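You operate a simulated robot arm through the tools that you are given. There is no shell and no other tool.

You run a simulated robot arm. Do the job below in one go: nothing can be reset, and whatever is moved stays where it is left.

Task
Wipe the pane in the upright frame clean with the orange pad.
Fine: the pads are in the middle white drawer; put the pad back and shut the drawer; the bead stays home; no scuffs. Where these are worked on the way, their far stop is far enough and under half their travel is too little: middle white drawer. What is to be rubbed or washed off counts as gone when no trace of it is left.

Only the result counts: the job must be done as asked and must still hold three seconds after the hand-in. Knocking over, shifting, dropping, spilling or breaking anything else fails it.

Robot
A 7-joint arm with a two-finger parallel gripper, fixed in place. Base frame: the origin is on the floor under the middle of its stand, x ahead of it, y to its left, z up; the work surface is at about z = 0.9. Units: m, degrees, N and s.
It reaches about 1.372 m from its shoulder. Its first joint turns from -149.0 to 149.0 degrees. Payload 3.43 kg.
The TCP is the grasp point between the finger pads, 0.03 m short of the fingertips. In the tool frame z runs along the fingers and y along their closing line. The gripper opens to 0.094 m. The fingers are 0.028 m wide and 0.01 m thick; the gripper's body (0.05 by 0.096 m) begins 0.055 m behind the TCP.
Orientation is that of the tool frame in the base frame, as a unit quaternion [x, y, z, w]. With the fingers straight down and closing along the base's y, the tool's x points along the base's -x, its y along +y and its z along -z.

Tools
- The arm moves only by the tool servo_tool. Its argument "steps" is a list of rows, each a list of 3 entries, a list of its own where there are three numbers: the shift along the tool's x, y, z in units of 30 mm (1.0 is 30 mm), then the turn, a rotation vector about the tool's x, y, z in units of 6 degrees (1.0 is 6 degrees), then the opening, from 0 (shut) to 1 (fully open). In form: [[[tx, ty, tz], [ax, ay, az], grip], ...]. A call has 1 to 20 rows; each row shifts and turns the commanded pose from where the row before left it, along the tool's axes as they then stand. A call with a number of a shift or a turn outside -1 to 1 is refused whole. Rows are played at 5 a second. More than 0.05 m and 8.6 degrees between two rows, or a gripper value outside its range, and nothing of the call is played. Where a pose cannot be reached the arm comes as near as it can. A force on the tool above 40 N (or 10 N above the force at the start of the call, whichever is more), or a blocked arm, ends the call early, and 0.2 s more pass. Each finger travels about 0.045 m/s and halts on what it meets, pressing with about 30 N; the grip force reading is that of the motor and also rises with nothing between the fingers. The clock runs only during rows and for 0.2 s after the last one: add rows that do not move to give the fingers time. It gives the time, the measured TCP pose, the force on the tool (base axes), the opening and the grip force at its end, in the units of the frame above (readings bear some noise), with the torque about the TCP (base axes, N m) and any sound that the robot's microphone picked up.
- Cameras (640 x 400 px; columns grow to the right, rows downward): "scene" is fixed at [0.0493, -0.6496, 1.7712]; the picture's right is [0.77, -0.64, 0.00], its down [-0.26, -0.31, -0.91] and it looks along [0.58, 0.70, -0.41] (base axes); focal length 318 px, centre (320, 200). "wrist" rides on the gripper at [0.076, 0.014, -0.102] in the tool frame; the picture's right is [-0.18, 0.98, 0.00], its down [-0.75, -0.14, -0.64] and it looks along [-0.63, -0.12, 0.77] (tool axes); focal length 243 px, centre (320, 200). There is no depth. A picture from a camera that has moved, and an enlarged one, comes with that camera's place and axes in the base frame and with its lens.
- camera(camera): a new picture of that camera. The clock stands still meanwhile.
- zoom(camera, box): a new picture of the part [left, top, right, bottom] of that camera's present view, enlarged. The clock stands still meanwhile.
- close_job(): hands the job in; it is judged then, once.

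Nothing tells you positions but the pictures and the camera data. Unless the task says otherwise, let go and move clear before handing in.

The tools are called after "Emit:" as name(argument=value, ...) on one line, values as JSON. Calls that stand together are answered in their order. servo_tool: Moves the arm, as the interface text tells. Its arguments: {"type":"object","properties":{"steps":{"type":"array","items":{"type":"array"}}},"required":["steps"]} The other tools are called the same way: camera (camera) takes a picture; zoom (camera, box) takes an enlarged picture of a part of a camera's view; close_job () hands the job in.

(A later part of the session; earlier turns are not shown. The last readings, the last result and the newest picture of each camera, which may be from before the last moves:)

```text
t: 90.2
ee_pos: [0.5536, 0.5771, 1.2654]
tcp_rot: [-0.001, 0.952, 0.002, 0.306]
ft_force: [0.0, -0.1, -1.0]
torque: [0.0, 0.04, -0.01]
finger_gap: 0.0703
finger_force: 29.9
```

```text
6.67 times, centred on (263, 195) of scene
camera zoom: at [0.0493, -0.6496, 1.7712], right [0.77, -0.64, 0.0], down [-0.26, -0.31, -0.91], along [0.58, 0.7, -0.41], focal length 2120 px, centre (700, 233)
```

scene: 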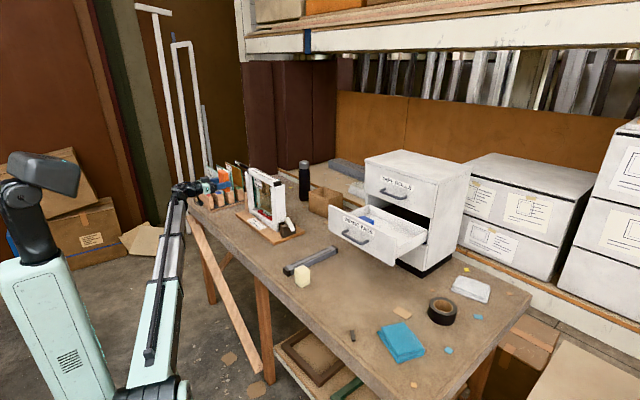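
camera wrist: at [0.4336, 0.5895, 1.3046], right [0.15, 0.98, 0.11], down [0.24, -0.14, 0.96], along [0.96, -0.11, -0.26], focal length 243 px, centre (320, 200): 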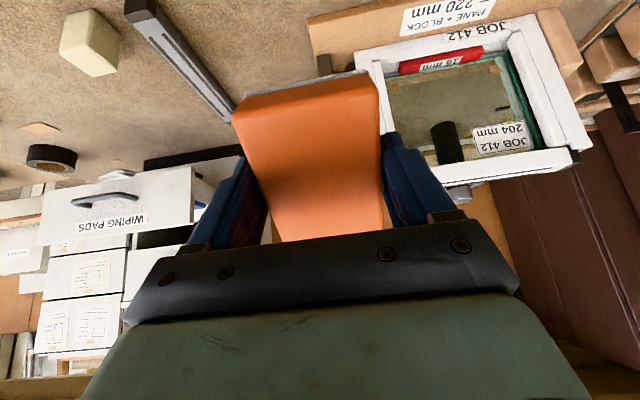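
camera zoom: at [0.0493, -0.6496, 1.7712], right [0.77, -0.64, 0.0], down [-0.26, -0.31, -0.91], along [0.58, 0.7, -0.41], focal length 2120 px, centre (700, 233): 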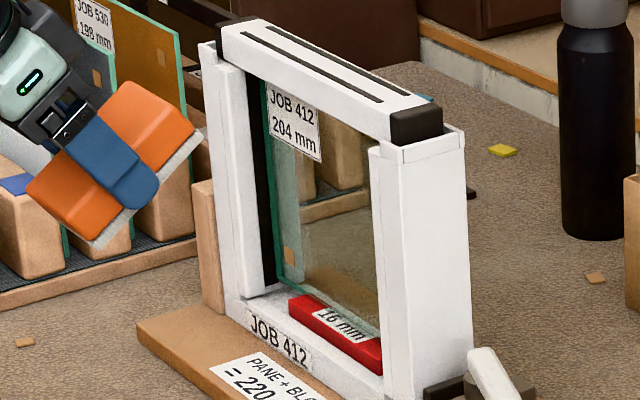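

Emit:
zoom(camera="wrist", box=[395, 30, 515, 80])

Emit:
zoom(camera="wrist", box=[420, 70, 520, 140])

Emit:
zoom(camera="scene", box=[250, 195, 280, 225])

```text
5.33 times, centred on (455, 55) of wrist
camera zoom: at [0.4336, 0.5895, 1.3046], right [0.15, 0.98, 0.11], down [0.24, -0.14, 0.96], along [0.96, -0.11, -0.26], focal length 1294 px, centre (-400, 973)
```

zoom: 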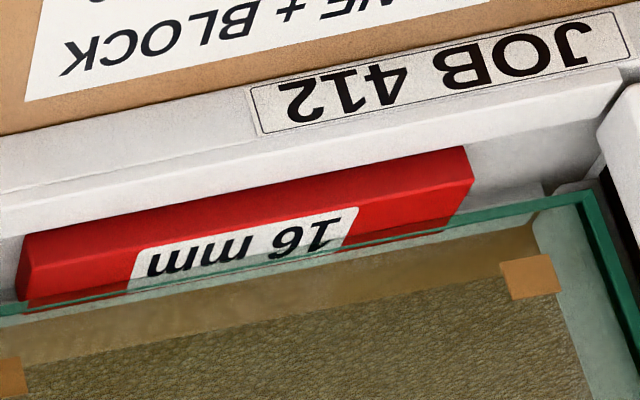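

```text
5.71 times, centred on (470, 105) of wrist
camera zoom: at [0.4336, 0.5895, 1.3046], right [0.15, 0.98, 0.11], down [0.24, -0.14, 0.96], along [0.96, -0.11, -0.26], focal length 1386 px, centre (-537, 743)
```

zoom: 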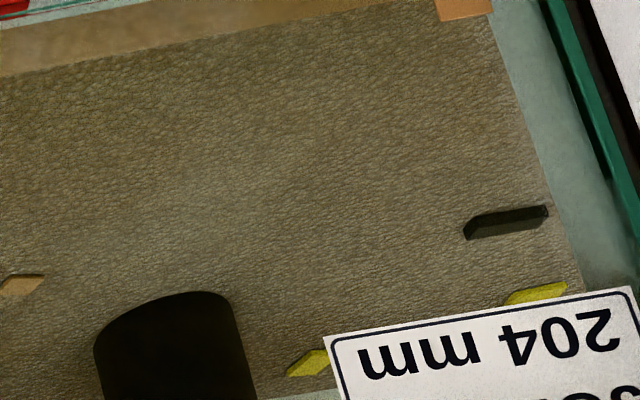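

```text
13.33 times, centred on (265, 210) of scene
camera zoom: at [0.0493, -0.6496, 1.7712], right [0.77, -0.64, 0.0], down [-0.26, -0.31, -0.91], along [0.58, 0.7, -0.41], focal length 4241 px, centre (1053, 67)
```

zoom: 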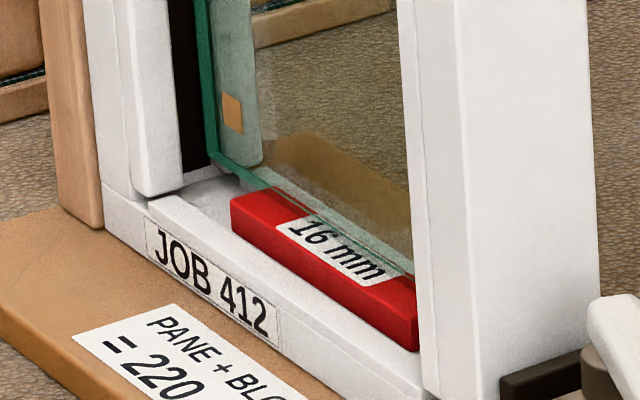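

The pane still stands on its block and the bead hasn't moved; the pane just settled back against its stop. The smudge looks gone, but I want to check the lower and middle glass from a flatter angle.

Emit:
servo_tool(steps=[[[0, 0, 0], [0, -1, 0], 0.4], [[0, 0, 0], [0, -1, 0], 0.4], [[0, 0, 0], [0, -1, 0], 0.4], [[0, 0, 0], [0, -1, 0], 0.4], [[0, 0, 0], [0, -1, 0], 0.4], [[0.81, 0, 0.37], [0, 0, 0], 0.4], [[0.81, 0, 0.37], [0, 0, 0], 0.4], [[0.81, 0, 0.37], [0, 0, 0], 0.4], [[0.81, 0, 0.37], [0, 0, 0], 0.4], [[0.81, 0, 0.37], [0, 0, 0], 0.4], [[0.81, 0, 0.37], [0, 0, 0], 0.4], [[0, 0, 0], [0, 0, 0], 0.4]])

Emit:
camera(camera="wrist")

Emit:
zoom(camera="wrist", box=[385, 20, 585, 180])

```text
t: 92.8
ee_pos: [0.5541, 0.5772, 1.1059]
tcp_rot: [0.0, 0.84, 0.002, 0.542]
ft_force: [-1.5, -0.1, -1.0]
torque: [0.02, 0.02, -0.03]
finger_gap: 0.07
finger_force: 29.9
```

```text
taken
camera wrist: at [0.4311, 0.5905, 1.0788], right [0.07, 0.98, 0.17], down [-0.27, -0.15, 0.95], along [0.96, -0.12, 0.26], focal length 243 px, centre (320, 200)
```

wrist: 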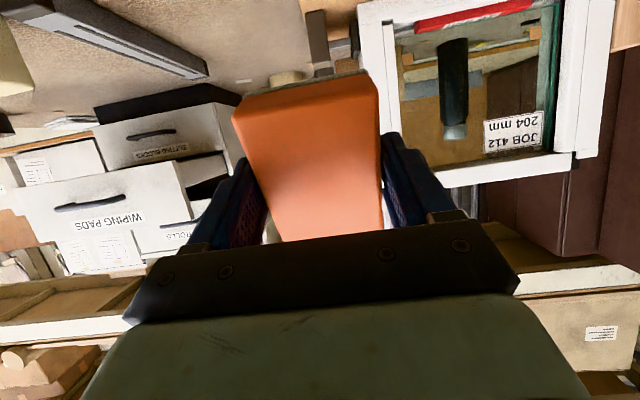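

```text
2.50 times, centred on (485, 100) of wrist
camera zoom: at [0.4311, 0.5905, 1.0788], right [0.07, 0.98, 0.17], down [-0.27, -0.15, 0.95], along [0.96, -0.12, 0.26], focal length 606 px, centre (-92, 450)
```

zoom: 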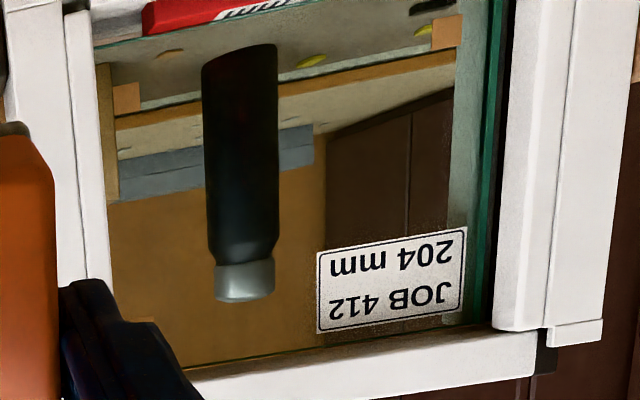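

Emit:
zoom(camera="wrist", box=[425, 20, 525, 110])

Emit:
zoom(camera="wrist", box=[410, 60, 490, 150])

Emit:
zoom(camera="wrist", box=[480, 40, 560, 120])

```text
4.44 times, centred on (475, 65) of wrist
camera zoom: at [0.4311, 0.5905, 1.0788], right [0.07, 0.98, 0.17], down [-0.27, -0.15, 0.95], along [0.96, -0.12, 0.26], focal length 1078 px, centre (-369, 800)
```

zoom: 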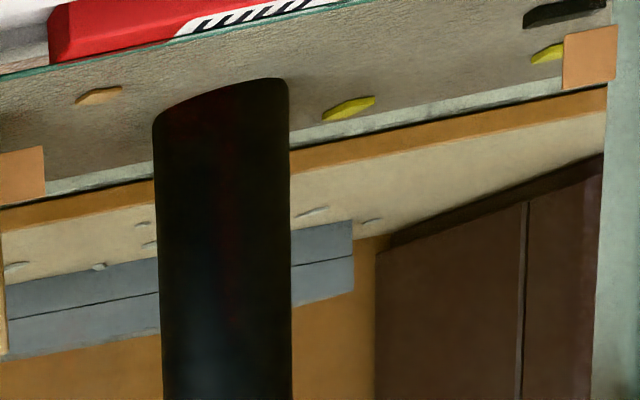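

```text
4.44 times, centred on (450, 105) of wrist
camera zoom: at [0.4311, 0.5905, 1.0788], right [0.07, 0.98, 0.17], down [-0.27, -0.15, 0.95], along [0.96, -0.12, 0.26], focal length 1078 px, centre (-258, 622)
```

zoom: 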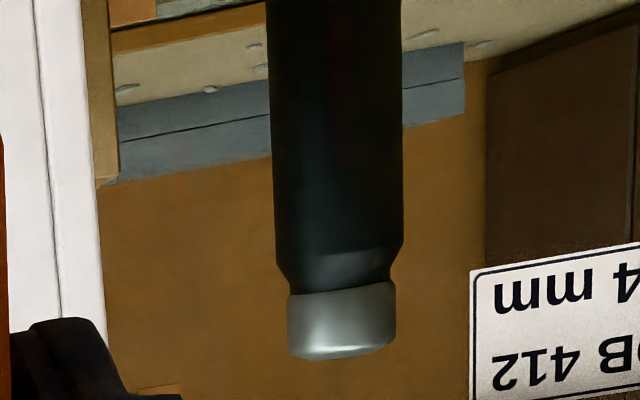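

```text
5.00 times, centred on (520, 80) of wrist
camera zoom: at [0.4311, 0.5905, 1.0788], right [0.07, 0.98, 0.17], down [-0.27, -0.15, 0.95], along [0.96, -0.12, 0.26], focal length 1213 px, centre (-680, 800)
```

zoom: 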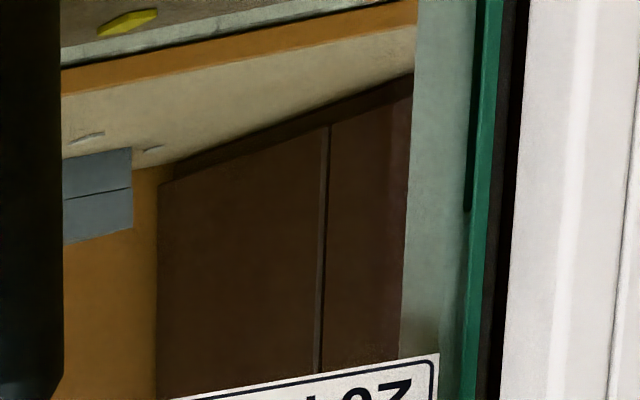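

From this angle the whole wiped area looks clear. To make sure no faint trace is left, I'll do one more careful pass, starting from the +y side.

Emit:
servo_tool(steps=[[[0, 1, 0], [0, -1, 0], 0.4], [[0, 1, 0], [0, -1, 0], 0.4], [[0, 1, 0], [0, -1, 0], 0.4], [[0, 1, 0], [0, -1, 0], 0.4], [[0, 1, 0], [0, -0.13, 0], 0.4], [[0.5, 1, 0], [0, 0, 0], 0.4], [[0.5, 1, 0], [0, 0, 0], 0.4], [[0.5, 1, 0], [0, 0, 0], 0.4], [[0.5, 0.85, 0], [0, 0, 0], 0.4], [[0.36, 0, 0], [0, 0, 0], 0.4], [[0, 0, 1], [0, 0, 0], 0.4], [[0, 0, 1], [0, 0, 0], 0.4], [[0, 0, 1], [0, 0, 0], 0.4], [[0, 0, 1], [0, 0, 0], 0.4], [[0, 0, 1], [0, 0, 0], 0.4], [[0, 0, 0], [0, 0, 0], 0.4]])

Emit:
camera(camera="wrist")

```text
t: 96.2
ee_pos: [0.7059, 0.8422, 1.0361]
tcp_rot: [0.001, 0.704, 0.002, 0.71]
ft_force: [0.4, -0.2, -0.5]
torque: [-0.04, 0.02, -0.03]
finger_gap: 0.0696
finger_force: 29.7
```

```text
taken
camera wrist: at [0.6053, 0.8559, 0.9594], right [0.0, 0.98, 0.19], down [-0.65, -0.15, 0.75], along [0.76, -0.12, 0.64], focal length 243 px, centre (320, 200)
```

wrist: 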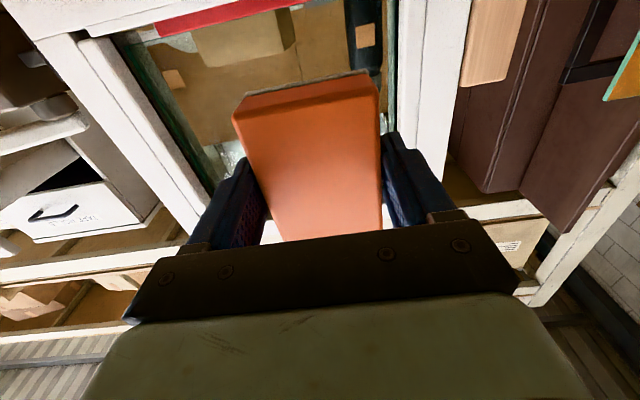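

Emit:
servo_tool(steps=[[[0, 0, 0], [0, 0.14, 0], 0.4], [[0, 0, 1], [0, 0, 0], 0.4], [[0, 0, 1], [0, 0, 0], 0.4], [[0, 0, 0.8], [0, 0, 0], 0.4], [[0, 0, 0.5], [0, 0, 0], 0.4], [[0, 0, 0.15], [0, 0, 0], 0.4], [[0, 0, 0.1], [0, 0, 0], 0.4], [[0, 0, 0], [0, 0, 0], 0.4]])

```text
t: 98.0
ee_pos: [0.81, 0.8408, 1.0363]
tcp_rot: [0.0, 0.709, 0.002, 0.705]
ft_force: [0.0, -0.3, -0.4]
torque: [0.02, 0.04, 0.02]
finger_gap: 0.07
finger_force: 30.3
```

Emit:
servo_tool(steps=[[[0, 0, 0.1], [0, 0, 0], 0.4], [[0, 0, 0.1], [0, 0, 0], 0.4], [[0, 0, 0.04], [0, 0, 0], 0.4], [[0, 0, 0], [0, 0, 0], 0.4]])

```text
t: 99.0
ee_pos: [0.8165, 0.8428, 1.0368]
tcp_rot: [0.0, 0.709, 0.002, 0.706]
ft_force: [-7.4, -0.5, -3.5]
torque: [0.0, -0.3, 0.07]
finger_gap: 0.0699
finger_force: 29.9
```

Contact at about 7 N. Now a slow stroke toward -y.

Emit:
servo_tool(steps=[[[0, -0.25, 0], [0, 0, 0], 0.4], [[0, -0.25, -0.003], [0, 0, 0], 0.4], [[0, -0.25, -0.003], [0, 0, 0], 0.4], [[0, -0.25, -0.003], [0, 0, 0], 0.4], [[0, -0.25, -0.003], [0, 0, 0], 0.4], [[0, -0.25, -0.003], [0, 0, 0], 0.4]])

```text
t: 100.3
ee_pos: [0.8168, 0.7991, 1.0373]
tcp_rot: [0.0, 0.709, 0.002, 0.705]
ft_force: [0.0, 1.0, -1.7]
torque: [-0.02, 0.03, 0.03]
finger_gap: 0.0698
finger_force: 29.9
```

Emit:
servo_tool(steps=[[[0, 0, 0.025], [0, 0, 0], 0.4], [[0, 0, 0.02], [0, 0, 0], 0.4], [[0, 0, 0], [0, 0, 0], 0.4]])

```text
t: 101.2
ee_pos: [0.8174, 0.7989, 1.0363]
tcp_rot: [0.0, 0.709, 0.003, 0.705]
ft_force: [-14.4, -1.5, -2.6]
torque: [-0.04, -0.27, -0.07]
finger_gap: 0.0699
finger_force: 30.2
```

Emit:
servo_tool(steps=[[[0, 0, -0.012], [0, 0, 0], 0.4], [[0, -0.25, 0], [0, 0, 0], 0.4], [[0, -0.25, 0], [0, 0, 0], 0.4], [[0, -0.25, 0], [0, 0, 0], 0.4], [[0, -0.25, 0], [0, 0, 0], 0.4], [[0, -0.25, 0], [0, 0, 0], 0.4], [[0, -0.2, 0], [0, 0, 0], 0.4]])

```text
t: 102.8
ee_pos: [0.8169, 0.7532, 1.0356]
tcp_rot: [-0.001, 0.709, 0.003, 0.705]
ft_force: [-15.5, 5.3, -0.2]
torque: [-0.01, 0.03, 0.29]
finger_gap: 0.0699
finger_force: 30.2
```

Emit:
servo_tool(steps=[[[0, 0, -0.015], [0, 0, 0], 0.4], [[0, 0.25, 0], [0, 0, 0], 0.4], [[0, 0.25, 0], [0, 0, 0], 0.4], [[0, 0.25, 0.003], [0, 0, 0], 0.4], [[0, 0.25, 0.003], [0, 0, 0], 0.4]])

```text
t: 104.0
ee_pos: [0.8188, 0.7852, 1.0367]
tcp_rot: [0.0, 0.71, 0.003, 0.705]
ft_force: [-19.1, -4.8, -0.9]
torque: [-0.02, 0.08, -0.24]
finger_gap: 0.0699
finger_force: 30.0
```

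Emit:
servo_tool(steps=[[[0, 0.1, -0.025], [0, 0, 0], 0.4], [[0, 0.25, 0], [0, 0, 0], 0.4], [[0, 0.25, 0], [0, 0, 0], 0.4], [[0, 0.25, 0], [0, 0, 0], 0.4]])

```text
t: 105.0
ee_pos: [0.8185, 0.8107, 1.0356]
tcp_rot: [0.0, 0.709, 0.002, 0.705]
ft_force: [-0.4, -0.7, -0.7]
torque: [0.0, 0.04, -0.04]
finger_gap: 0.0699
finger_force: 29.6
```

Emit:
servo_tool(steps=[[[0, 0, 0.02], [0, 0, 0], 0.4], [[0, 0, 0], [0, 0, 0], 0.4]])

```text
t: 105.5
ee_pos: [0.8184, 0.8095, 1.0366]
tcp_rot: [0.0, 0.709, 0.002, 0.705]
ft_force: [0.1, 0.8, -0.7]
torque: [0.02, 0.02, -0.04]
finger_gap: 0.0698
finger_force: 30.1
```

Emit:
servo_tool(steps=[[[0, 0, 0.02], [0, 0, 0], 0.4], [[0, 0, 0], [0, 0, 0], 0.4]])

```text
t: 106.2
ee_pos: [0.819, 0.8105, 1.0364]
tcp_rot: [0.001, 0.709, 0.002, 0.705]
ft_force: [-6.0, 0.4, -1.1]
torque: [0.02, -0.07, -0.08]
finger_gap: 0.0701
finger_force: 29.9
```

Emit:
servo_tool(steps=[[[0, 0.25, 0.006], [0, 0, 0], 0.4], [[0, 0.25, 0.006], [0, 0, 0], 0.4], [[0, 0.25, 0.006], [0, 0, 0], 0.4], [[0, 0.25, 0.006], [0, 0, 0], 0.4], [[0, 0.15, 0.003], [0, 0, 0], 0.4]])

```text
t: 107.3
ee_pos: [0.8185, 0.8443, 1.0366]
tcp_rot: [0.0, 0.709, 0.002, 0.705]
ft_force: [-17.7, -5.4, -1.3]
torque: [0.02, 0.01, -0.02]
finger_gap: 0.07
finger_force: 30.3
```

The last stroke ran flat against the glass. I'll lift the pad straight off and inspect again.

Emit:
servo_tool(steps=[[[0, 0, -0.3], [0, 0, 0], 0.4], [[0, 0, -0.7], [0, 0, 0], 0.4], [[0, 0, -1], [0, 0, 0], 0.4], [[0, 0, -1], [0, 0, 0], 0.4], [[0, 0, -1], [0, 0, 0], 0.4], [[0, -0.5, -1], [0, 0, 0], 0.4], [[0, -1, -1], [0, 0, 0], 0.4], [[-0.3, -1, -0.5], [0, 0, 0], 0.4], [[-0.3, -1, 0], [0, 0, 0], 0.4], [[-0.3, -1, 0], [0, 0, 0], 0.4], [[-0.3, -1, 0], [0, 0, 0], 0.4], [[0, -1, 0], [0, 0, 0], 0.4], [[0, 0, 0], [0, 0, 0], 0.4]])

Emit:
camera(camera="wrist")

Emit:
zoom(camera="wrist", box=[370, 0, 560, 119])

Emit:
zoom(camera="scene", box=[235, 160, 305, 245])

```text
t: 110.2
ee_pos: [0.6251, 0.6491, 1.0735]
tcp_rot: [0.0, 0.709, 0.002, 0.705]
ft_force: [-0.2, 0.8, -0.6]
torque: [0.01, 0.03, 0.01]
finger_gap: 0.0698
finger_force: 30.2
```

```text
taken
camera wrist: at [0.5228, 0.6629, 0.9991], right [0.0, 0.98, 0.19], down [-0.64, -0.15, 0.76], along [0.77, -0.12, 0.63], focal length 243 px, centre (320, 200)
```

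wrist: 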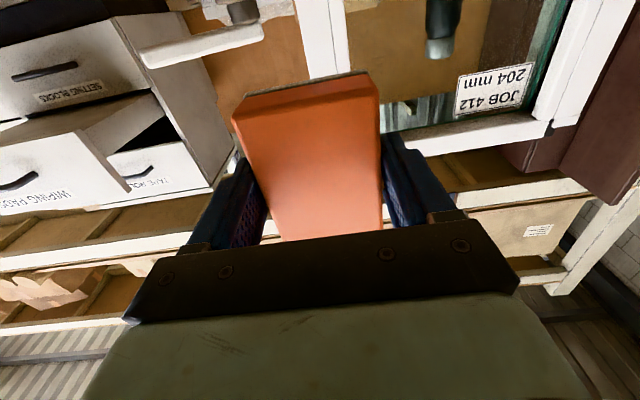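

```text
3.36 times, centred on (465, 60) of wrist
camera zoom: at [0.5228, 0.6629, 0.9991], right [0.0, 0.98, 0.19], down [-0.64, -0.15, 0.76], along [0.77, -0.12, 0.63], focal length 816 px, centre (-167, 672)
```

zoom: 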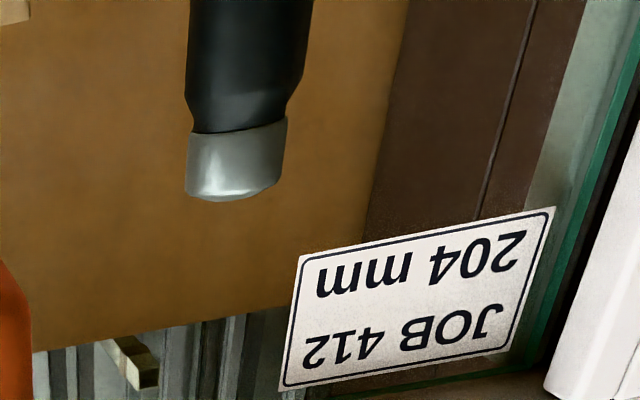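

```text
4.71 times, centred on (270, 202) of scene
camera zoom: at [0.0493, -0.6496, 1.7712], right [0.77, -0.64, 0.0], down [-0.26, -0.31, -0.91], along [0.58, 0.7, -0.41], focal length 1497 px, centre (555, 188)
```

zoom: 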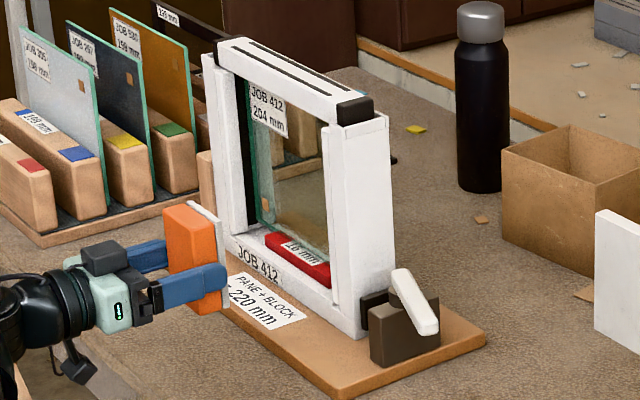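

The glass is clear everywhere I can see, the bead hasn't moved, and the pane stands on its block. Now I'll carry the pad back toward the drawer along the way I came.

Emit:
servo_tool(steps=[[[-1, -0.6, 0], [0, 0, 0], 0.4], [[-1, -0.6, 0], [0, 0, 0], 0.4], [[-1, -0.6, 0], [0, 0, 0], 0.4], [[-1, -0.6, 0], [0, 0, 0], 0.4], [[-1, -0.6, 0], [0, 0, 0], 0.4], [[-0.35, -0.65, 0], [0, 0.87, 0], 0.4], [[-0.35, -0.65, 0], [0, 0.87, 0], 0.4], [[-0.35, -0.65, 0], [0, 0.87, 0], 0.4], [[-0.35, -0.65, 0], [0, 0.87, 0], 0.4], [[-0.35, -0.65, 0], [0, 0.87, 0], 0.4], [[-0.35, -0.65, 0], [0, 0.87, 0], 0.4], [[-0.35, -0.65, 0], [0, 0.87, 0], 0.4], [[-0.35, -0.65, 0], [0, 0.87, 0], 0.4], [[0, 0, 0], [0, 0, 0], 0.4]])

```text
t: 113.2
ee_pos: [0.6529, 0.4016, 1.3013]
tcp_rot: [-0.001, 0.915, 0.003, 0.404]
ft_force: [0.3, 0.4, -1.0]
torque: [0.02, 0.05, 0.03]
finger_gap: 0.0699
finger_force: 30.2
```

Emit:
servo_tool(steps=[[[-0.5, -0.95, 0.5], [0, 0.48, 0], 0.4], [[-0.52, -0.95, 0.49], [0, 0.48, 0], 0.4], [[-0.54, -0.95, 0.47], [0, 0.48, 0], 0.4], [[-0.56, -0.95, 0.45], [0, 0.48, 0], 0.4], [[-0.58, -0.95, 0.43], [0, 0.48, 0], 0.4], [[-0.6, -0.95, 0.41], [0, 0.48, 0], 0.4], [[-0.63, -0.96, 0.37], [0, 0, 0], 0.4], [[-0.63, -0.96, 0.37], [0, 0, 0], 0.4], [[-0.63, -0.96, 0.37], [0, 0, 0], 0.4], [[-0.63, -0.96, 0.37], [0, 0, 0], 0.4], [[-0.63, -0.96, 0.37], [0, 0, 0], 0.4], [[-0.63, -0.96, 0.37], [0, 0, 0], 0.4], [[-0.55, -0.96, 0.32], [0, 0, 0], 0.4], [[0, 0, 0], [0, 0, 0], 0.4]])

Emit:
camera(camera="wrist")

Emit:
zoom(camera="scene", box=[310, 130, 440, 260])

```text
t: 116.2
ee_pos: [0.9342, 0.0297, 1.3005]
tcp_rot: [-0.002, 0.965, 0.002, 0.264]
ft_force: [-0.2, 0.8, -2.4]
torque: [0.03, -0.02, 0.01]
finger_gap: 0.0702
finger_force: 30.0
```

```text
taken
camera wrist: at [0.8177, 0.0428, 1.3504], right [0.16, 0.98, 0.1], down [0.32, -0.14, 0.94], along [0.93, -0.11, -0.34], focal length 243 px, centre (320, 200)
```

wrist: 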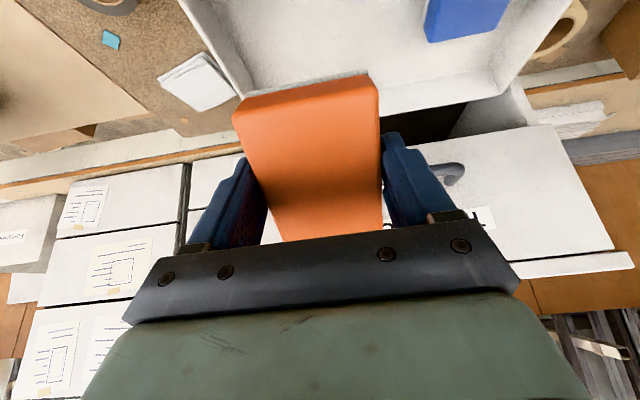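

```text
3.08 times, centred on (375, 195) of scene
camera zoom: at [0.0493, -0.6496, 1.7712], right [0.77, -0.64, 0.0], down [-0.26, -0.31, -0.91], along [0.58, 0.7, -0.41], focal length 979 px, centre (151, 215)
```

zoom: 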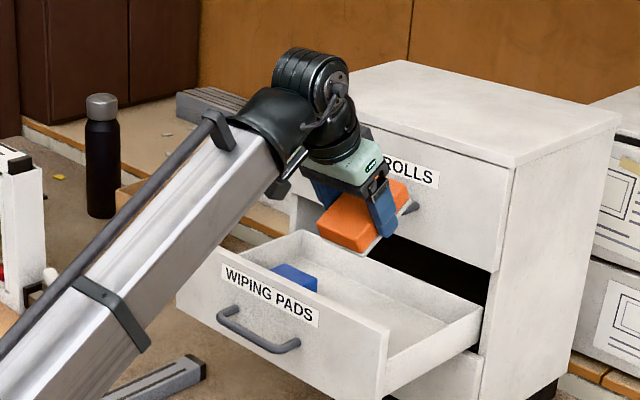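

I'm back above the drawer with the pad. I'll reverse the earlier tilt while descending into the drawer.

Emit:
servo_tool(steps=[[[0.3, 0, 0.55], [0, 0, 0], 0.4], [[0.3, 0, 0.55], [0, 0, 0], 0.4], [[0.3, 0, 0.5], [0, 0.3, 0], 0.4], [[0.1, 0, 0.45], [0, 1, 0], 0.4], [[-0.1, 0, 0.45], [0, 1, 0], 0.4], [[-0.3, 0, 0.45], [0, 1, 0], 0.4], [[-0.3, 0, 0.25], [0, 1, 0], 0.4], [[0, 0, 0.15], [0, 0.4, 0], 0.4], [[0, 0, 0.1], [0, 0.4, 0], 0.4], [[0, 0, 0], [0, 0, 0], 0.4]])

Emit:
camera(camera="wrist")

Emit:
zoom(camera="scene", box=[310, 130, 440, 260])

```text
t: 118.3
ee_pos: [0.9711, 0.0291, 1.1984]
tcp_rot: [-0.001, 1.0, 0.002, -0.001]
ft_force: [0.5, 0.4, -0.6]
torque: [0.03, 0.0, 0.02]
finger_gap: 0.0699
finger_force: 30.0
```

```text
taken
camera wrist: at [0.8958, 0.0437, 1.3009], right [0.18, 0.98, 0.0], down [0.75, -0.14, 0.64], along [0.63, -0.11, -0.77], focal length 243 px, centre (320, 200)
```

wrist: 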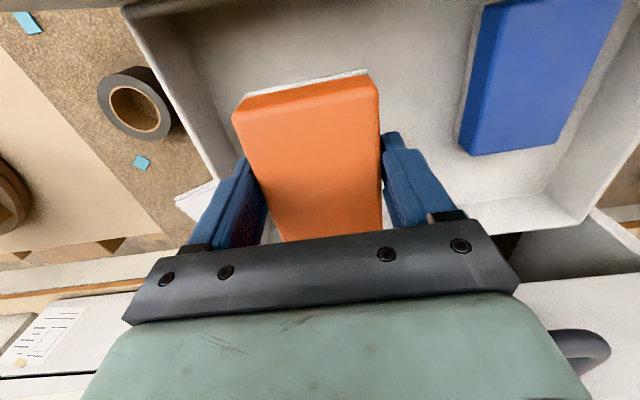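

```text
3.08 times, centred on (375, 195) of scene
camera zoom: at [0.0493, -0.6496, 1.7712], right [0.77, -0.64, 0.0], down [-0.26, -0.31, -0.91], along [0.58, 0.7, -0.41], focal length 979 px, centre (151, 215)
```

zoom: 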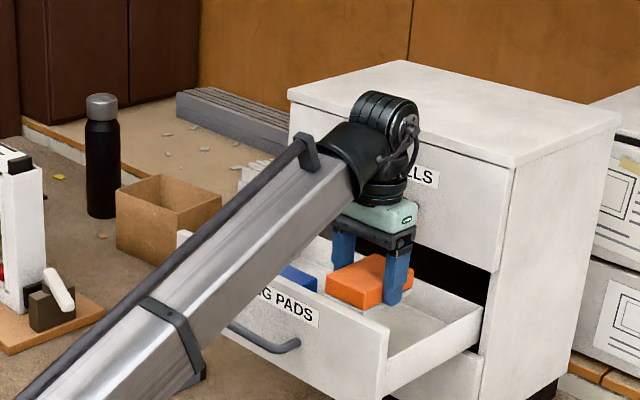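

The pad is over its old spot. I'll shift 8 mm back and lower it to just above the drawer floor.

Emit:
servo_tool(steps=[[[0.28, 0.04, 0.3], [0, 0, 0], 0.4], [[0, 0, 0.5], [0, 0, 0], 0.4], [[0, 0, 0.5], [0, 0, 0], 0.4], [[0, 0, 0.5], [0, 0, 0], 0.4], [[0, 0, 0.35], [0, 0, 0], 0.4], [[0, 0, 0], [0, 0, 0], 0.4]])

```text
t: 119.8
ee_pos: [0.9616, 0.0311, 1.1348]
tcp_rot: [-0.002, 1.0, 0.002, 0.0]
ft_force: [0.1, -0.2, -0.9]
torque: [-0.02, 0.0, -0.01]
finger_gap: 0.0699
finger_force: 30.2
```

Emit:
servo_tool(steps=[[[0, 0, 0.07], [0, 0, 0], 0.4], [[0, 0, 0.06], [0, 0, 0], 0.4], [[0, 0, 0.04], [0, 0, 0], 0.4], [[0, 0, 0], [0, 0, 0], 0.4]])

```text
t: 120.8
ee_pos: [0.9629, 0.0314, 1.1281]
tcp_rot: [-0.001, 1.0, 0.002, 0.0]
ft_force: [-0.3, 0.4, -1.3]
torque: [0.04, 0.01, -0.02]
finger_gap: 0.07
finger_force: 29.8
```

Emit:
servo_tool(steps=[[[0, 0, 0.04], [0, 0, 0], 0.4], [[0, 0, 0], [0, 0, 0], 0.4]])

```text
t: 121.3
ee_pos: [0.9619, 0.0322, 1.1288]
tcp_rot: [-0.002, 1.0, 0.002, 0.0]
ft_force: [0.3, -1.1, 10.6]
torque: [0.15, 0.52, 0.02]
finger_gap: 0.07
finger_force: 30.2
```

The pad rests on the drawer floor. I'll open the fingers and lift away.

Emit:
servo_tool(steps=[[[0, 0, -0.03], [0, 0, 0], 0.7], [[0, 0, 0], [0, 0, 0], 0.85], [[0, 0, 0], [0, 0, 0], 1], [[0, 0, 0], [0, 0, 0], 1], [[0, 0, 0], [0, 0, 0], 1], [[0, 0, -0.3], [0, 0, 0], 1], [[0, 0, -0.6], [0, 0, 0], 1], [[0, 0, -0.7], [0, 0, 0], 1], [[0, 0, -0.6], [0, 0, 0], 1], [[0, 0, 0], [0, 0, 0], 1]])

Emit:
camera(camera="wrist")

Emit:
zoom(camera="scene", box=[310, 130, 440, 260])

```text
t: 123.5
ee_pos: [0.9633, 0.0313, 1.1955]
tcp_rot: [-0.001, 1.0, 0.002, 0.0]
ft_force: [-0.9, 0.6, 0.4]
torque: [0.01, -0.01, 0.01]
finger_gap: 0.0937
finger_force: 0.0
```

```text
taken
camera wrist: at [0.887, 0.044, 1.2975], right [0.18, 0.98, 0.0], down [0.75, -0.14, 0.64], along [0.63, -0.11, -0.77], focal length 243 px, centre (320, 200)
```

wrist: 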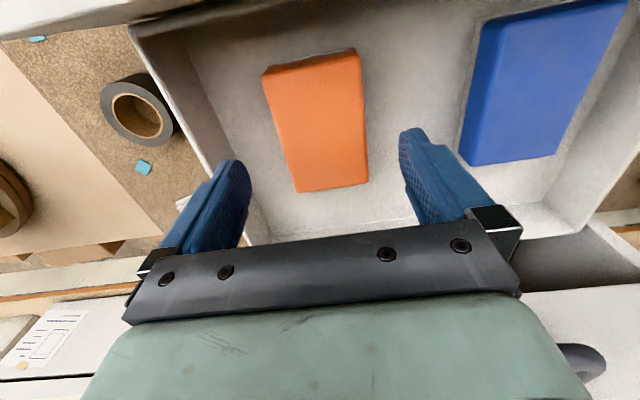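

```text
3.08 times, centred on (375, 195) of scene
camera zoom: at [0.0493, -0.6496, 1.7712], right [0.77, -0.64, 0.0], down [-0.26, -0.31, -0.91], along [0.58, 0.7, -0.41], focal length 979 px, centre (151, 215)
```

zoom: 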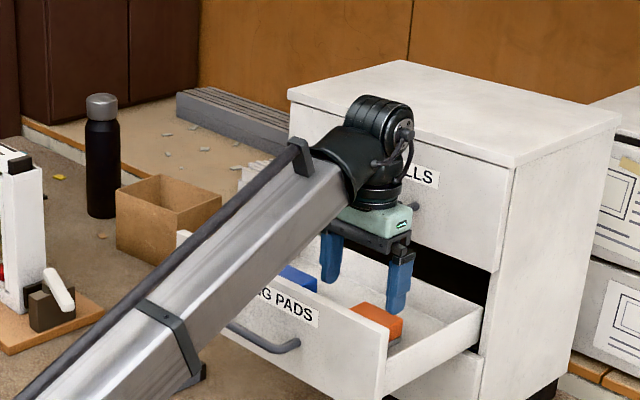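

The pad lies back in its place. I'll take the hand up and out of the drawer the same way as before, and back in front of it.

Emit:
servo_tool(steps=[[[0, 0, 0], [0, -1, 0], 1], [[0.3, 0, -0.3], [0, -1, 0], 1], [[0.2, 0, -0.5], [0, -1, 0], 1], [[0, 0, -0.6], [0, -1, 0], 1], [[-0.2, 0, -0.7], [0, -1, 0], 1], [[-0.35, 0, -0.6], [0, 0, 0], 1], [[-0.35, 0, -0.6], [0, 0, 0], 1], [[0.7, 0.28, -0.4], [0, 0, 0], 1], [[0.7, 0.28, -0.4], [0, 0, 0], 1], [[0.7, 0.28, -0.4], [0, 0, 0], 1], [[0.7, 0.28, -0.4], [0, 0, 0], 1], [[0.7, 0.28, -0.4], [0, 0, 0], 1], [[0.7, 0.28, -0.4], [0, 0, 0], 1], [[0.7, 0.28, -0.4], [0, 0, 0], 1], [[0.7, 0.28, -0.4], [0, -0.3, 0], 1], [[0, 0, 0], [0, 0, 0], 1]])

Emit:
zoom(camera="scene", box=[290, 130, 450, 270])

```text
t: 127.0
ee_pos: [0.7405, 0.0964, 1.2949]
tcp_rot: [-0.001, 0.962, 0.002, 0.274]
ft_force: [0.0, 0.6, -0.6]
torque: [0.0, 0.0, 0.02]
finger_gap: 0.0938
finger_force: 0.0
```

```text
2.86 times, centred on (370, 200) of scene
camera zoom: at [0.0493, -0.6496, 1.7712], right [0.77, -0.64, 0.0], down [-0.26, -0.31, -0.91], along [0.58, 0.7, -0.41], focal length 909 px, centre (177, 200)
```

zoom: 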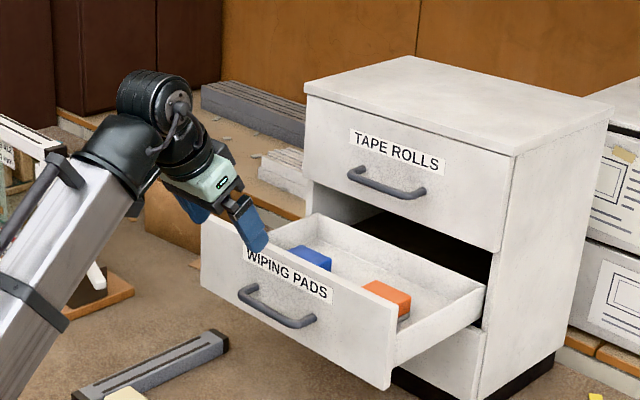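

Emit:
servo_tool(steps=[[[0, 0, 0], [0, -0.97, 0], 1], [[0, 0, 0], [0, -0.97, 0], 1], [[0, 0, 0], [0, -0.97, 0], 1], [[0, 0, 0], [0, -0.97, 0], 1], [[0, 0, 0], [0, -0.97, 0], 1], [[0, 0, 0], [0, -0.97, 0], 1], [[0, 0, 0], [0, -0.97, 0], 1], [[0, 0, 0], [0, -0.97, 0], 1], [[0, 0, 0], [0, -0.97, 0], 1], [[0, 0, 0], [0, -0.97, 0], 1], [[0, 0, 0], [0, 0, 1], 1], [[0, 0, 0], [0, 0, 1], 1], [[0, 0, 0], [0, 0, 1], 1], [[0, 0, 0], [0, 0, 1], 1], [[0, 0, 0], [0, 0, 1], 1], [[0, 0, 0], [0, 0, 1], 1], [[0, 0, 0], [0, 0, 1], 1], [[0, 0, 0], [0, 0, 1], 1], [[0, 0, 0], [0, 0, 1], 1], [[0, 0, 0], [0, 0, 1], 1]])

Emit:
servo_tool(steps=[[[0, 0, 0], [0, 0, 1], 1], [[0, 0, 0], [0, 0, 1], 1], [[0, 0, 0], [0, 0, 1], 1], [[0, 0, 0], [0, 0, 1], 1], [[0, 0, 0], [0, 0, 1], 1], [[0, 0, 0], [0, 0, 0], 1]])

```text
t: 131.2
ee_pos: [0.7398, 0.0976, 1.2971]
tcp_rot: [0.353, 0.612, 0.356, 0.611]
ft_force: [0.0, 0.0, -0.3]
torque: [-0.04, -0.05, 0.02]
finger_gap: 0.0942
finger_force: 0.0
```

```text
t: 132.6
ee_pos: [0.7403, 0.0983, 1.2962]
tcp_rot: [0.501, 0.499, 0.502, 0.498]
ft_force: [0.5, 0.2, 0.4]
torque: [0.04, 0.03, 0.0]
finger_gap: 0.0941
finger_force: 0.0
```

The hand is level and rolled again. I'll lower it to handle height in front of the drawer.

Emit:
servo_tool(steps=[[[0, -1, 0], [0, 0, 0], 1], [[0, -1, 0], [0, 0, 0], 1], [[0, -1, 0], [0, 0, 0], 1], [[0, -1, 0], [0, 0, 0], 1], [[0, -1, 0], [0, 0, 0], 1], [[0.1, -0.5, 0], [0, 0, 0], 1], [[0, 0, 0], [0, 0, 0], 1]])

Emit:
camera(camera="wrist")

```text
t: 134.2
ee_pos: [0.7404, 0.1024, 1.1285]
tcp_rot: [0.5, 0.5, 0.502, 0.498]
ft_force: [0.5, 0.1, 0.6]
torque: [-0.03, 0.0, 0.05]
finger_gap: 0.0939
finger_force: 0.0
```

```text
taken
camera wrist: at [0.6391, 0.1778, 1.1443], right [0.0, -0.19, 0.98], down [-0.64, -0.76, -0.14], along [0.77, -0.63, -0.12], focal length 243 px, centre (320, 200)
```

wrist: 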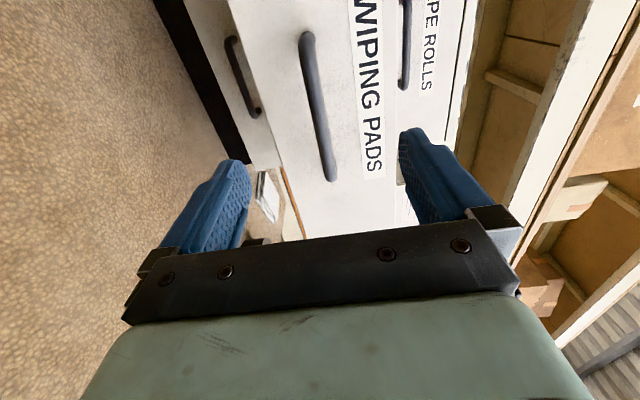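

Emit:
servo_tool(steps=[[[-0.03, 0.03, 0.8], [0, 0, 0], 1], [[0, 0, 0.8], [0, 0, 0], 1], [[0, 0, 0.6], [0, 0, 0], 1], [[0, 0, 0.35], [0, 0, 0], 1], [[0, 0, 0], [0, 0, 0], 1]])

Emit:
zoom(camera="wrist", box=[200, 20, 440, 250])

```text
t: 135.3
ee_pos: [0.8165, 0.1001, 1.1311]
tcp_rot: [0.5, 0.5, 0.501, 0.498]
ft_force: [-0.1, 0.8, -0.2]
torque: [-0.01, -0.03, 0.01]
finger_gap: 0.0938
finger_force: 0.1
```

```text
1.74 times, centred on (320, 135) of wrist
camera zoom: at [0.7149, 0.1764, 1.1465], right [0.0, -0.19, 0.98], down [-0.64, -0.76, -0.14], along [0.77, -0.63, -0.12], focal length 422 px, centre (320, 313)
```

zoom: 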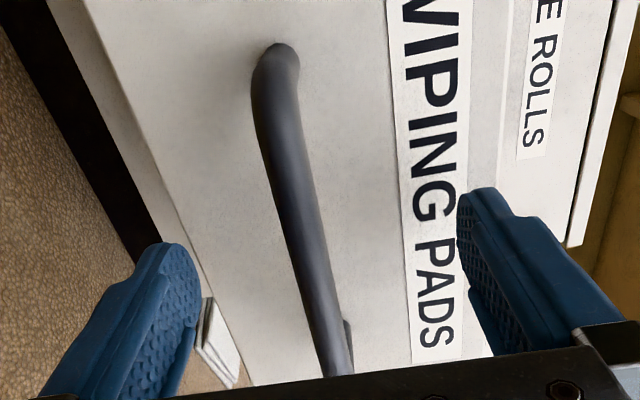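

The open fingers straddle the bar at the height where they settled before. Closing on it.

Emit:
servo_tool(steps=[[[0, 0, 0], [0, 0, 0], 0.7], [[0, 0, 0], [0, 0, 0], 0.45], [[0, 0, 0], [0, 0, 0], 0.25], [[0, 0, 0], [0, 0, 0], 0.1], [[0, 0, 0], [0, 0, 0], 0.05], [[0, 0, 0], [0, 0, 0], 0.05], [[0, 0, 0], [0, 0, 0], 0.05]])

```text
t: 136.9
ee_pos: [0.8171, 0.1017, 1.1294]
tcp_rot: [0.501, 0.501, 0.5, 0.498]
ft_force: [-0.4, 2.9, -23.4]
torque: [-0.37, 0.23, -0.15]
finger_gap: 0.0115
finger_force: 44.5
```

Gripped. I'll relieve the slight vertical strain and push the drawer in steadily.

Emit:
servo_tool(steps=[[[0, -0.06, 0], [0, 0, 0], 0.05], [[0, 0, 0.2], [0, 0, 0], 0.05], [[0, 0, 0.3], [0, 0, 0], 0.05], [[0, 0, 0.4], [0, 0, 0], 0.05], [[0, 0, 0.4], [0, 0, 0], 0.05], [[0, 0, 0.4], [0, 0, 0], 0.05], [[0, 0, 0.4], [0, 0, 0], 0.05], [[0, 0, 0], [0, 0, 0], 0.05]])

```text
t: 138.8
ee_pos: [0.8801, 0.1013, 1.1295]
tcp_rot: [0.5, 0.5, 0.502, 0.499]
ft_force: [1.3, -4.4, 1.0]
torque: [-0.35, 0.01, -0.85]
finger_gap: 0.0117
finger_force: 44.6
```

Emit:
servo_tool(steps=[[[0, 0, 0.4], [0, 0, 0], 0.05], [[0, 0, 0.5], [0, 0, 0], 0.05], [[0, 0, 0.5], [0, 0, 0], 0.05], [[0, 0, 0.5], [0, 0, 0], 0.05], [[0, 0, 0.5], [0, 0, 0], 0.05], [[0, 0, 0.4], [0, 0, 0], 0.05], [[0, 0, 0], [0, 0, 0], 0.05]])

Emit:
zoom(camera="scene", box=[310, 140, 470, 280])

```text
t: 140.3
ee_pos: [0.9642, 0.1014, 1.1296]
tcp_rot: [0.5, 0.499, 0.501, 0.499]
ft_force: [0.6, -18.9, 14.7]
torque: [-0.38, -0.17, -0.5]
finger_gap: 0.0115
finger_force: 44.8
```

```text
2.86 times, centred on (390, 210) of scene
camera zoom: at [0.0493, -0.6496, 1.7712], right [0.77, -0.64, 0.0], down [-0.26, -0.31, -0.91], along [0.58, 0.7, -0.41], focal length 909 px, centre (120, 171)
```

zoom: 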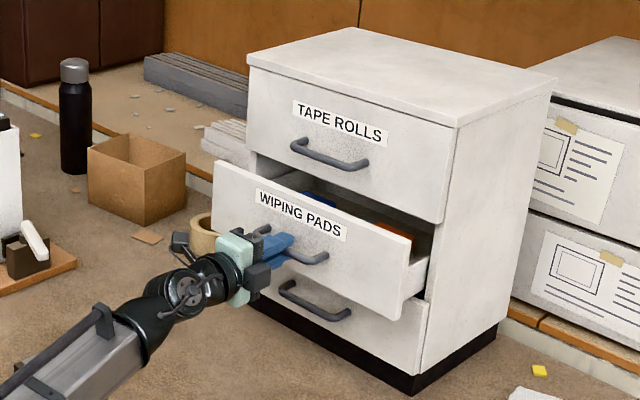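

Emit:
servo_tool(steps=[[[-0.04, 0.03, 0.3], [0, 0, 0], 0.05], [[0, 0, 0.4], [0, 0, 0], 0.05], [[0, 0, 0.4], [0, 0, 0], 0.05], [[0, 0, 0.4], [0, 0, 0], 0.05], [[0, 0, 0.3], [0, 0, 0], 0.05], [[0, 0, 0], [0, 0, 0], 0.05]])

```text
t: 141.8
ee_pos: [1.0177, 0.0999, 1.1294]
tcp_rot: [0.5, 0.5, 0.502, 0.498]
ft_force: [0.0, -7.8, -0.3]
torque: [-0.44, 0.02, -0.15]
finger_gap: 0.0118
finger_force: 45.3
```

Emit:
servo_tool(steps=[[[-0.02, 0, 0.2], [0, 0, 0], 0.05], [[0, 0, 0.15], [0, 0, 0], 0.05], [[0, 0, 0.1], [0, 0, 0], 0.05], [[0, 0, 0.1], [0, 0, 0], 0.05], [[0, 0, 0], [0, 0, 0], 0.05]])

Emit:
zoom(camera="scene", box=[340, 140, 480, 280])

```text
t: 142.9
ee_pos: [1.0354, 0.101, 1.1301]
tcp_rot: [0.5, 0.5, 0.501, 0.498]
ft_force: [-3.9, 9.8, -11.2]
torque: [-0.34, 0.09, 0.58]
finger_gap: 0.0118
finger_force: 45.1
```

```text
2.86 times, centred on (410, 210) of scene
camera zoom: at [0.0493, -0.6496, 1.7712], right [0.77, -0.64, 0.0], down [-0.26, -0.31, -0.91], along [0.58, 0.7, -0.41], focal length 909 px, centre (63, 171)
```

zoom: 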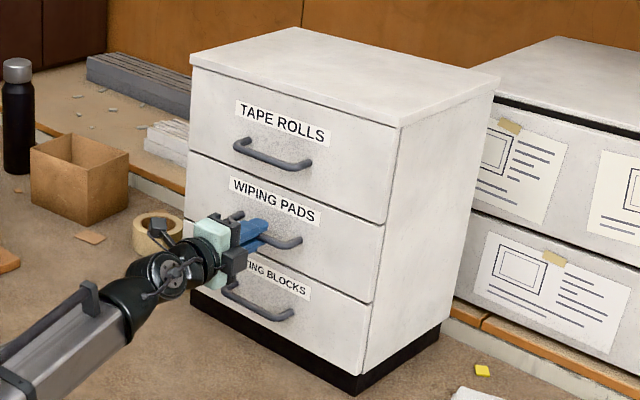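

The drawer looks flush and I feel the first resistance. A couple more millimetres will make sure it is fully home.

Emit:
servo_tool(steps=[[[0.02, -0.02, 0.03], [0, 0, 0], 0.05], [[0, 0, 0.03], [0, 0, 0], 0.05], [[0, 0, 0], [0, 0, 0], 0.05]])

```text
t: 143.8
ee_pos: [1.0352, 0.1017, 1.1304]
tcp_rot: [0.5, 0.5, 0.502, 0.497]
ft_force: [-28.3, 9.0, -15.2]
torque: [-0.32, 0.14, 0.6]
finger_gap: 0.0118
finger_force: 45.3
```

It is hard against its stop: shut. I'll relieve the push, open the fingers and back straight away.

Emit:
servo_tool(steps=[[[0, 0, -0.05], [0, 0, 0], 0.05], [[0, 0, 0], [0, 0, 0], 0.3], [[0, 0, 0], [0, 0, 0], 0.55], [[0, 0, 0], [0, 0, 0], 0.8], [[0, 0, 0], [0, 0, 0], 1], [[0, 0, 0], [0, 0, 0], 1], [[0, 0, 0], [0, 0, 0], 1]])

Emit:
servo_tool(steps=[[[0, 0, -0.4], [0, 0, 0], 1], [[0, 0, -0.8], [0, 0, 0], 1], [[0, 0, -1], [0, 0, 0], 1], [[0, 0, -1], [0, 0, 0], 1], [[0, 0, -1], [0, 0, 0], 1], [[0, 0, -1], [0, 0, 0], 1], [[0, 0, 0], [0, 0, 0], 1]])

Emit:
camera(camera="scene")

Emit:
camera(camera="wrist")

Emit:
zoom(camera="scene", box=[340, 140, 480, 280])

```text
t: 145.3
ee_pos: [1.0349, 0.1007, 1.1291]
tcp_rot: [0.5, 0.5, 0.502, 0.498]
ft_force: [-0.3, 0.0, 0.5]
torque: [0.0, 0.01, -0.03]
finger_gap: 0.094
finger_force: 0.0
```

```text
t: 146.9
ee_pos: [0.8804, 0.0989, 1.1283]
tcp_rot: [0.5, 0.5, 0.502, 0.498]
ft_force: [-0.2, 0.1, -0.3]
torque: [-0.02, 0.05, -0.01]
finger_gap: 0.0941
finger_force: 0.0
```

```text
taken
```

scene: 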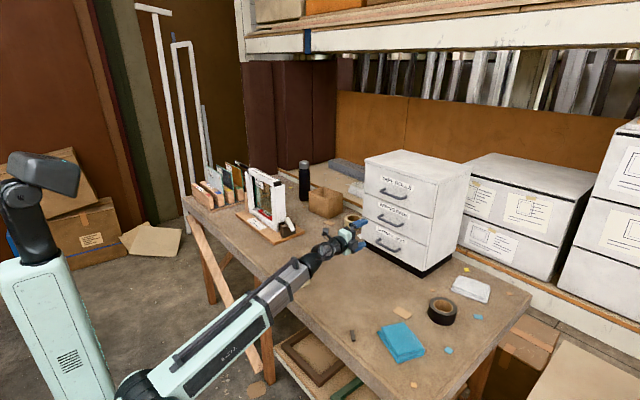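

```text
taken
camera wrist: at [0.7783, 0.1751, 1.143], right [0.0, -0.19, 0.98], down [-0.64, -0.76, -0.14], along [0.77, -0.63, -0.12], focal length 243 px, centre (320, 200)
```

wrist: 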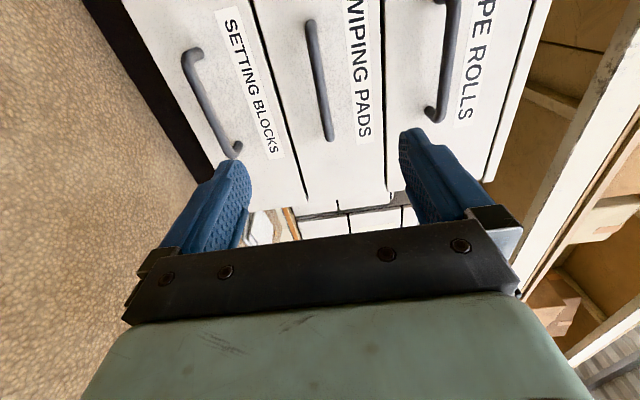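

```text
2.86 times, centred on (410, 210) of scene
camera zoom: at [0.0493, -0.6496, 1.7712], right [0.77, -0.64, 0.0], down [-0.26, -0.31, -0.91], along [0.58, 0.7, -0.41], focal length 909 px, centre (63, 171)
```

zoom: 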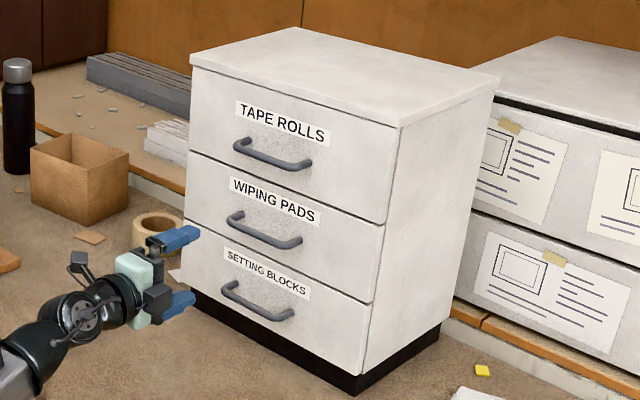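

The drawer is shut and the hand is free. With nothing in the fingers blocking the view, I'll return to the frame for a last full inspection of the glass.

Emit:
servo_tool(steps=[[[0, 0, -0.5], [0, 0, -1], 1], [[0, 0, -0.5], [0, 0, -1], 1], [[0, 0, 0], [0, 0, -1], 1], [[0, 0, 0], [0, 0, -1], 1], [[0, 0, 0], [0, 0, -1], 1], [[0, 0, 0], [0, 0, -1], 1], [[0, 0, 0], [0, 0, -1], 1], [[0, 0, 0], [0, 0, -1], 1], [[0, 0, 0], [0, 0, -1], 1], [[0, 0, 0], [0, 0, -1], 1], [[0, 0, 0], [0, 0, -1], 1], [[0, 0, 0], [0, 0, -1], 1], [[0, 0, 0], [0, 0, -1], 1], [[0, 0, 0], [0, 0, -1], 1], [[0, 0, 0], [0, 0, -1], 1], [[0, 0, 0], [0, 0, 0], 1]])

Emit:
servo_tool(steps=[[[-0.5, 0.6, -0.9], [0, 0, 0], 1], [[-0.5, 0.6, -0.9], [0, 0, 0], 1], [[-0.5, 0.6, -0.9], [0, 0, 0], 1], [[-0.5, 0.6, -0.9], [0, 0, 0], 1], [[-0.5, 0.6, -0.9], [0, 0, 0], 1], [[-0.5, 0.6, -0.9], [0, 0, 0], 1], [[-0.5, 0.6, -0.8], [0, 0, 0], 1], [[-0.5, 0.6, -0.8], [0, 0, 0], 1], [[-0.2, 1, 0], [0, 0.9, 0], 1], [[0, 1, 0], [0, 0.9, 0], 1], [[0, 1, 0], [0, 0.9, 0], 1], [[0, 1, 0], [0, 0.9, 0], 1], [[0, 1, 0], [0, 0.9, 0], 1], [[0, 1, 0], [0, 0.9, 0], 1], [[0, 1, 0], [0, 0.9, 0], 1], [[0, 1, 0], [0, 0.9, 0], 1], [[0, 1, 0], [0, 0.9, 0], 1], [[0, 1, 0], [0, 0.9, 0], 1], [[0, 1, 0], [0, 0, 0], 1], [[0, 1, 0], [0, 0, 0], 1]])

```text
t: 150.3
ee_pos: [0.8499, 0.0993, 1.1306]
tcp_rot: [-0.002, 0.707, 0.003, 0.707]
ft_force: [-0.1, 0.1, 0.3]
torque: [-0.03, 0.0, 0.01]
finger_gap: 0.0941
finger_force: 0.1
```

```text
t: 154.6
ee_pos: [0.6369, 0.6041, 1.2573]
tcp_rot: [-0.001, 0.951, 0.003, 0.308]
ft_force: [-0.5, -0.3, -0.3]
torque: [0.03, 0.01, -0.01]
finger_gap: 0.0942
finger_force: 0.0
```

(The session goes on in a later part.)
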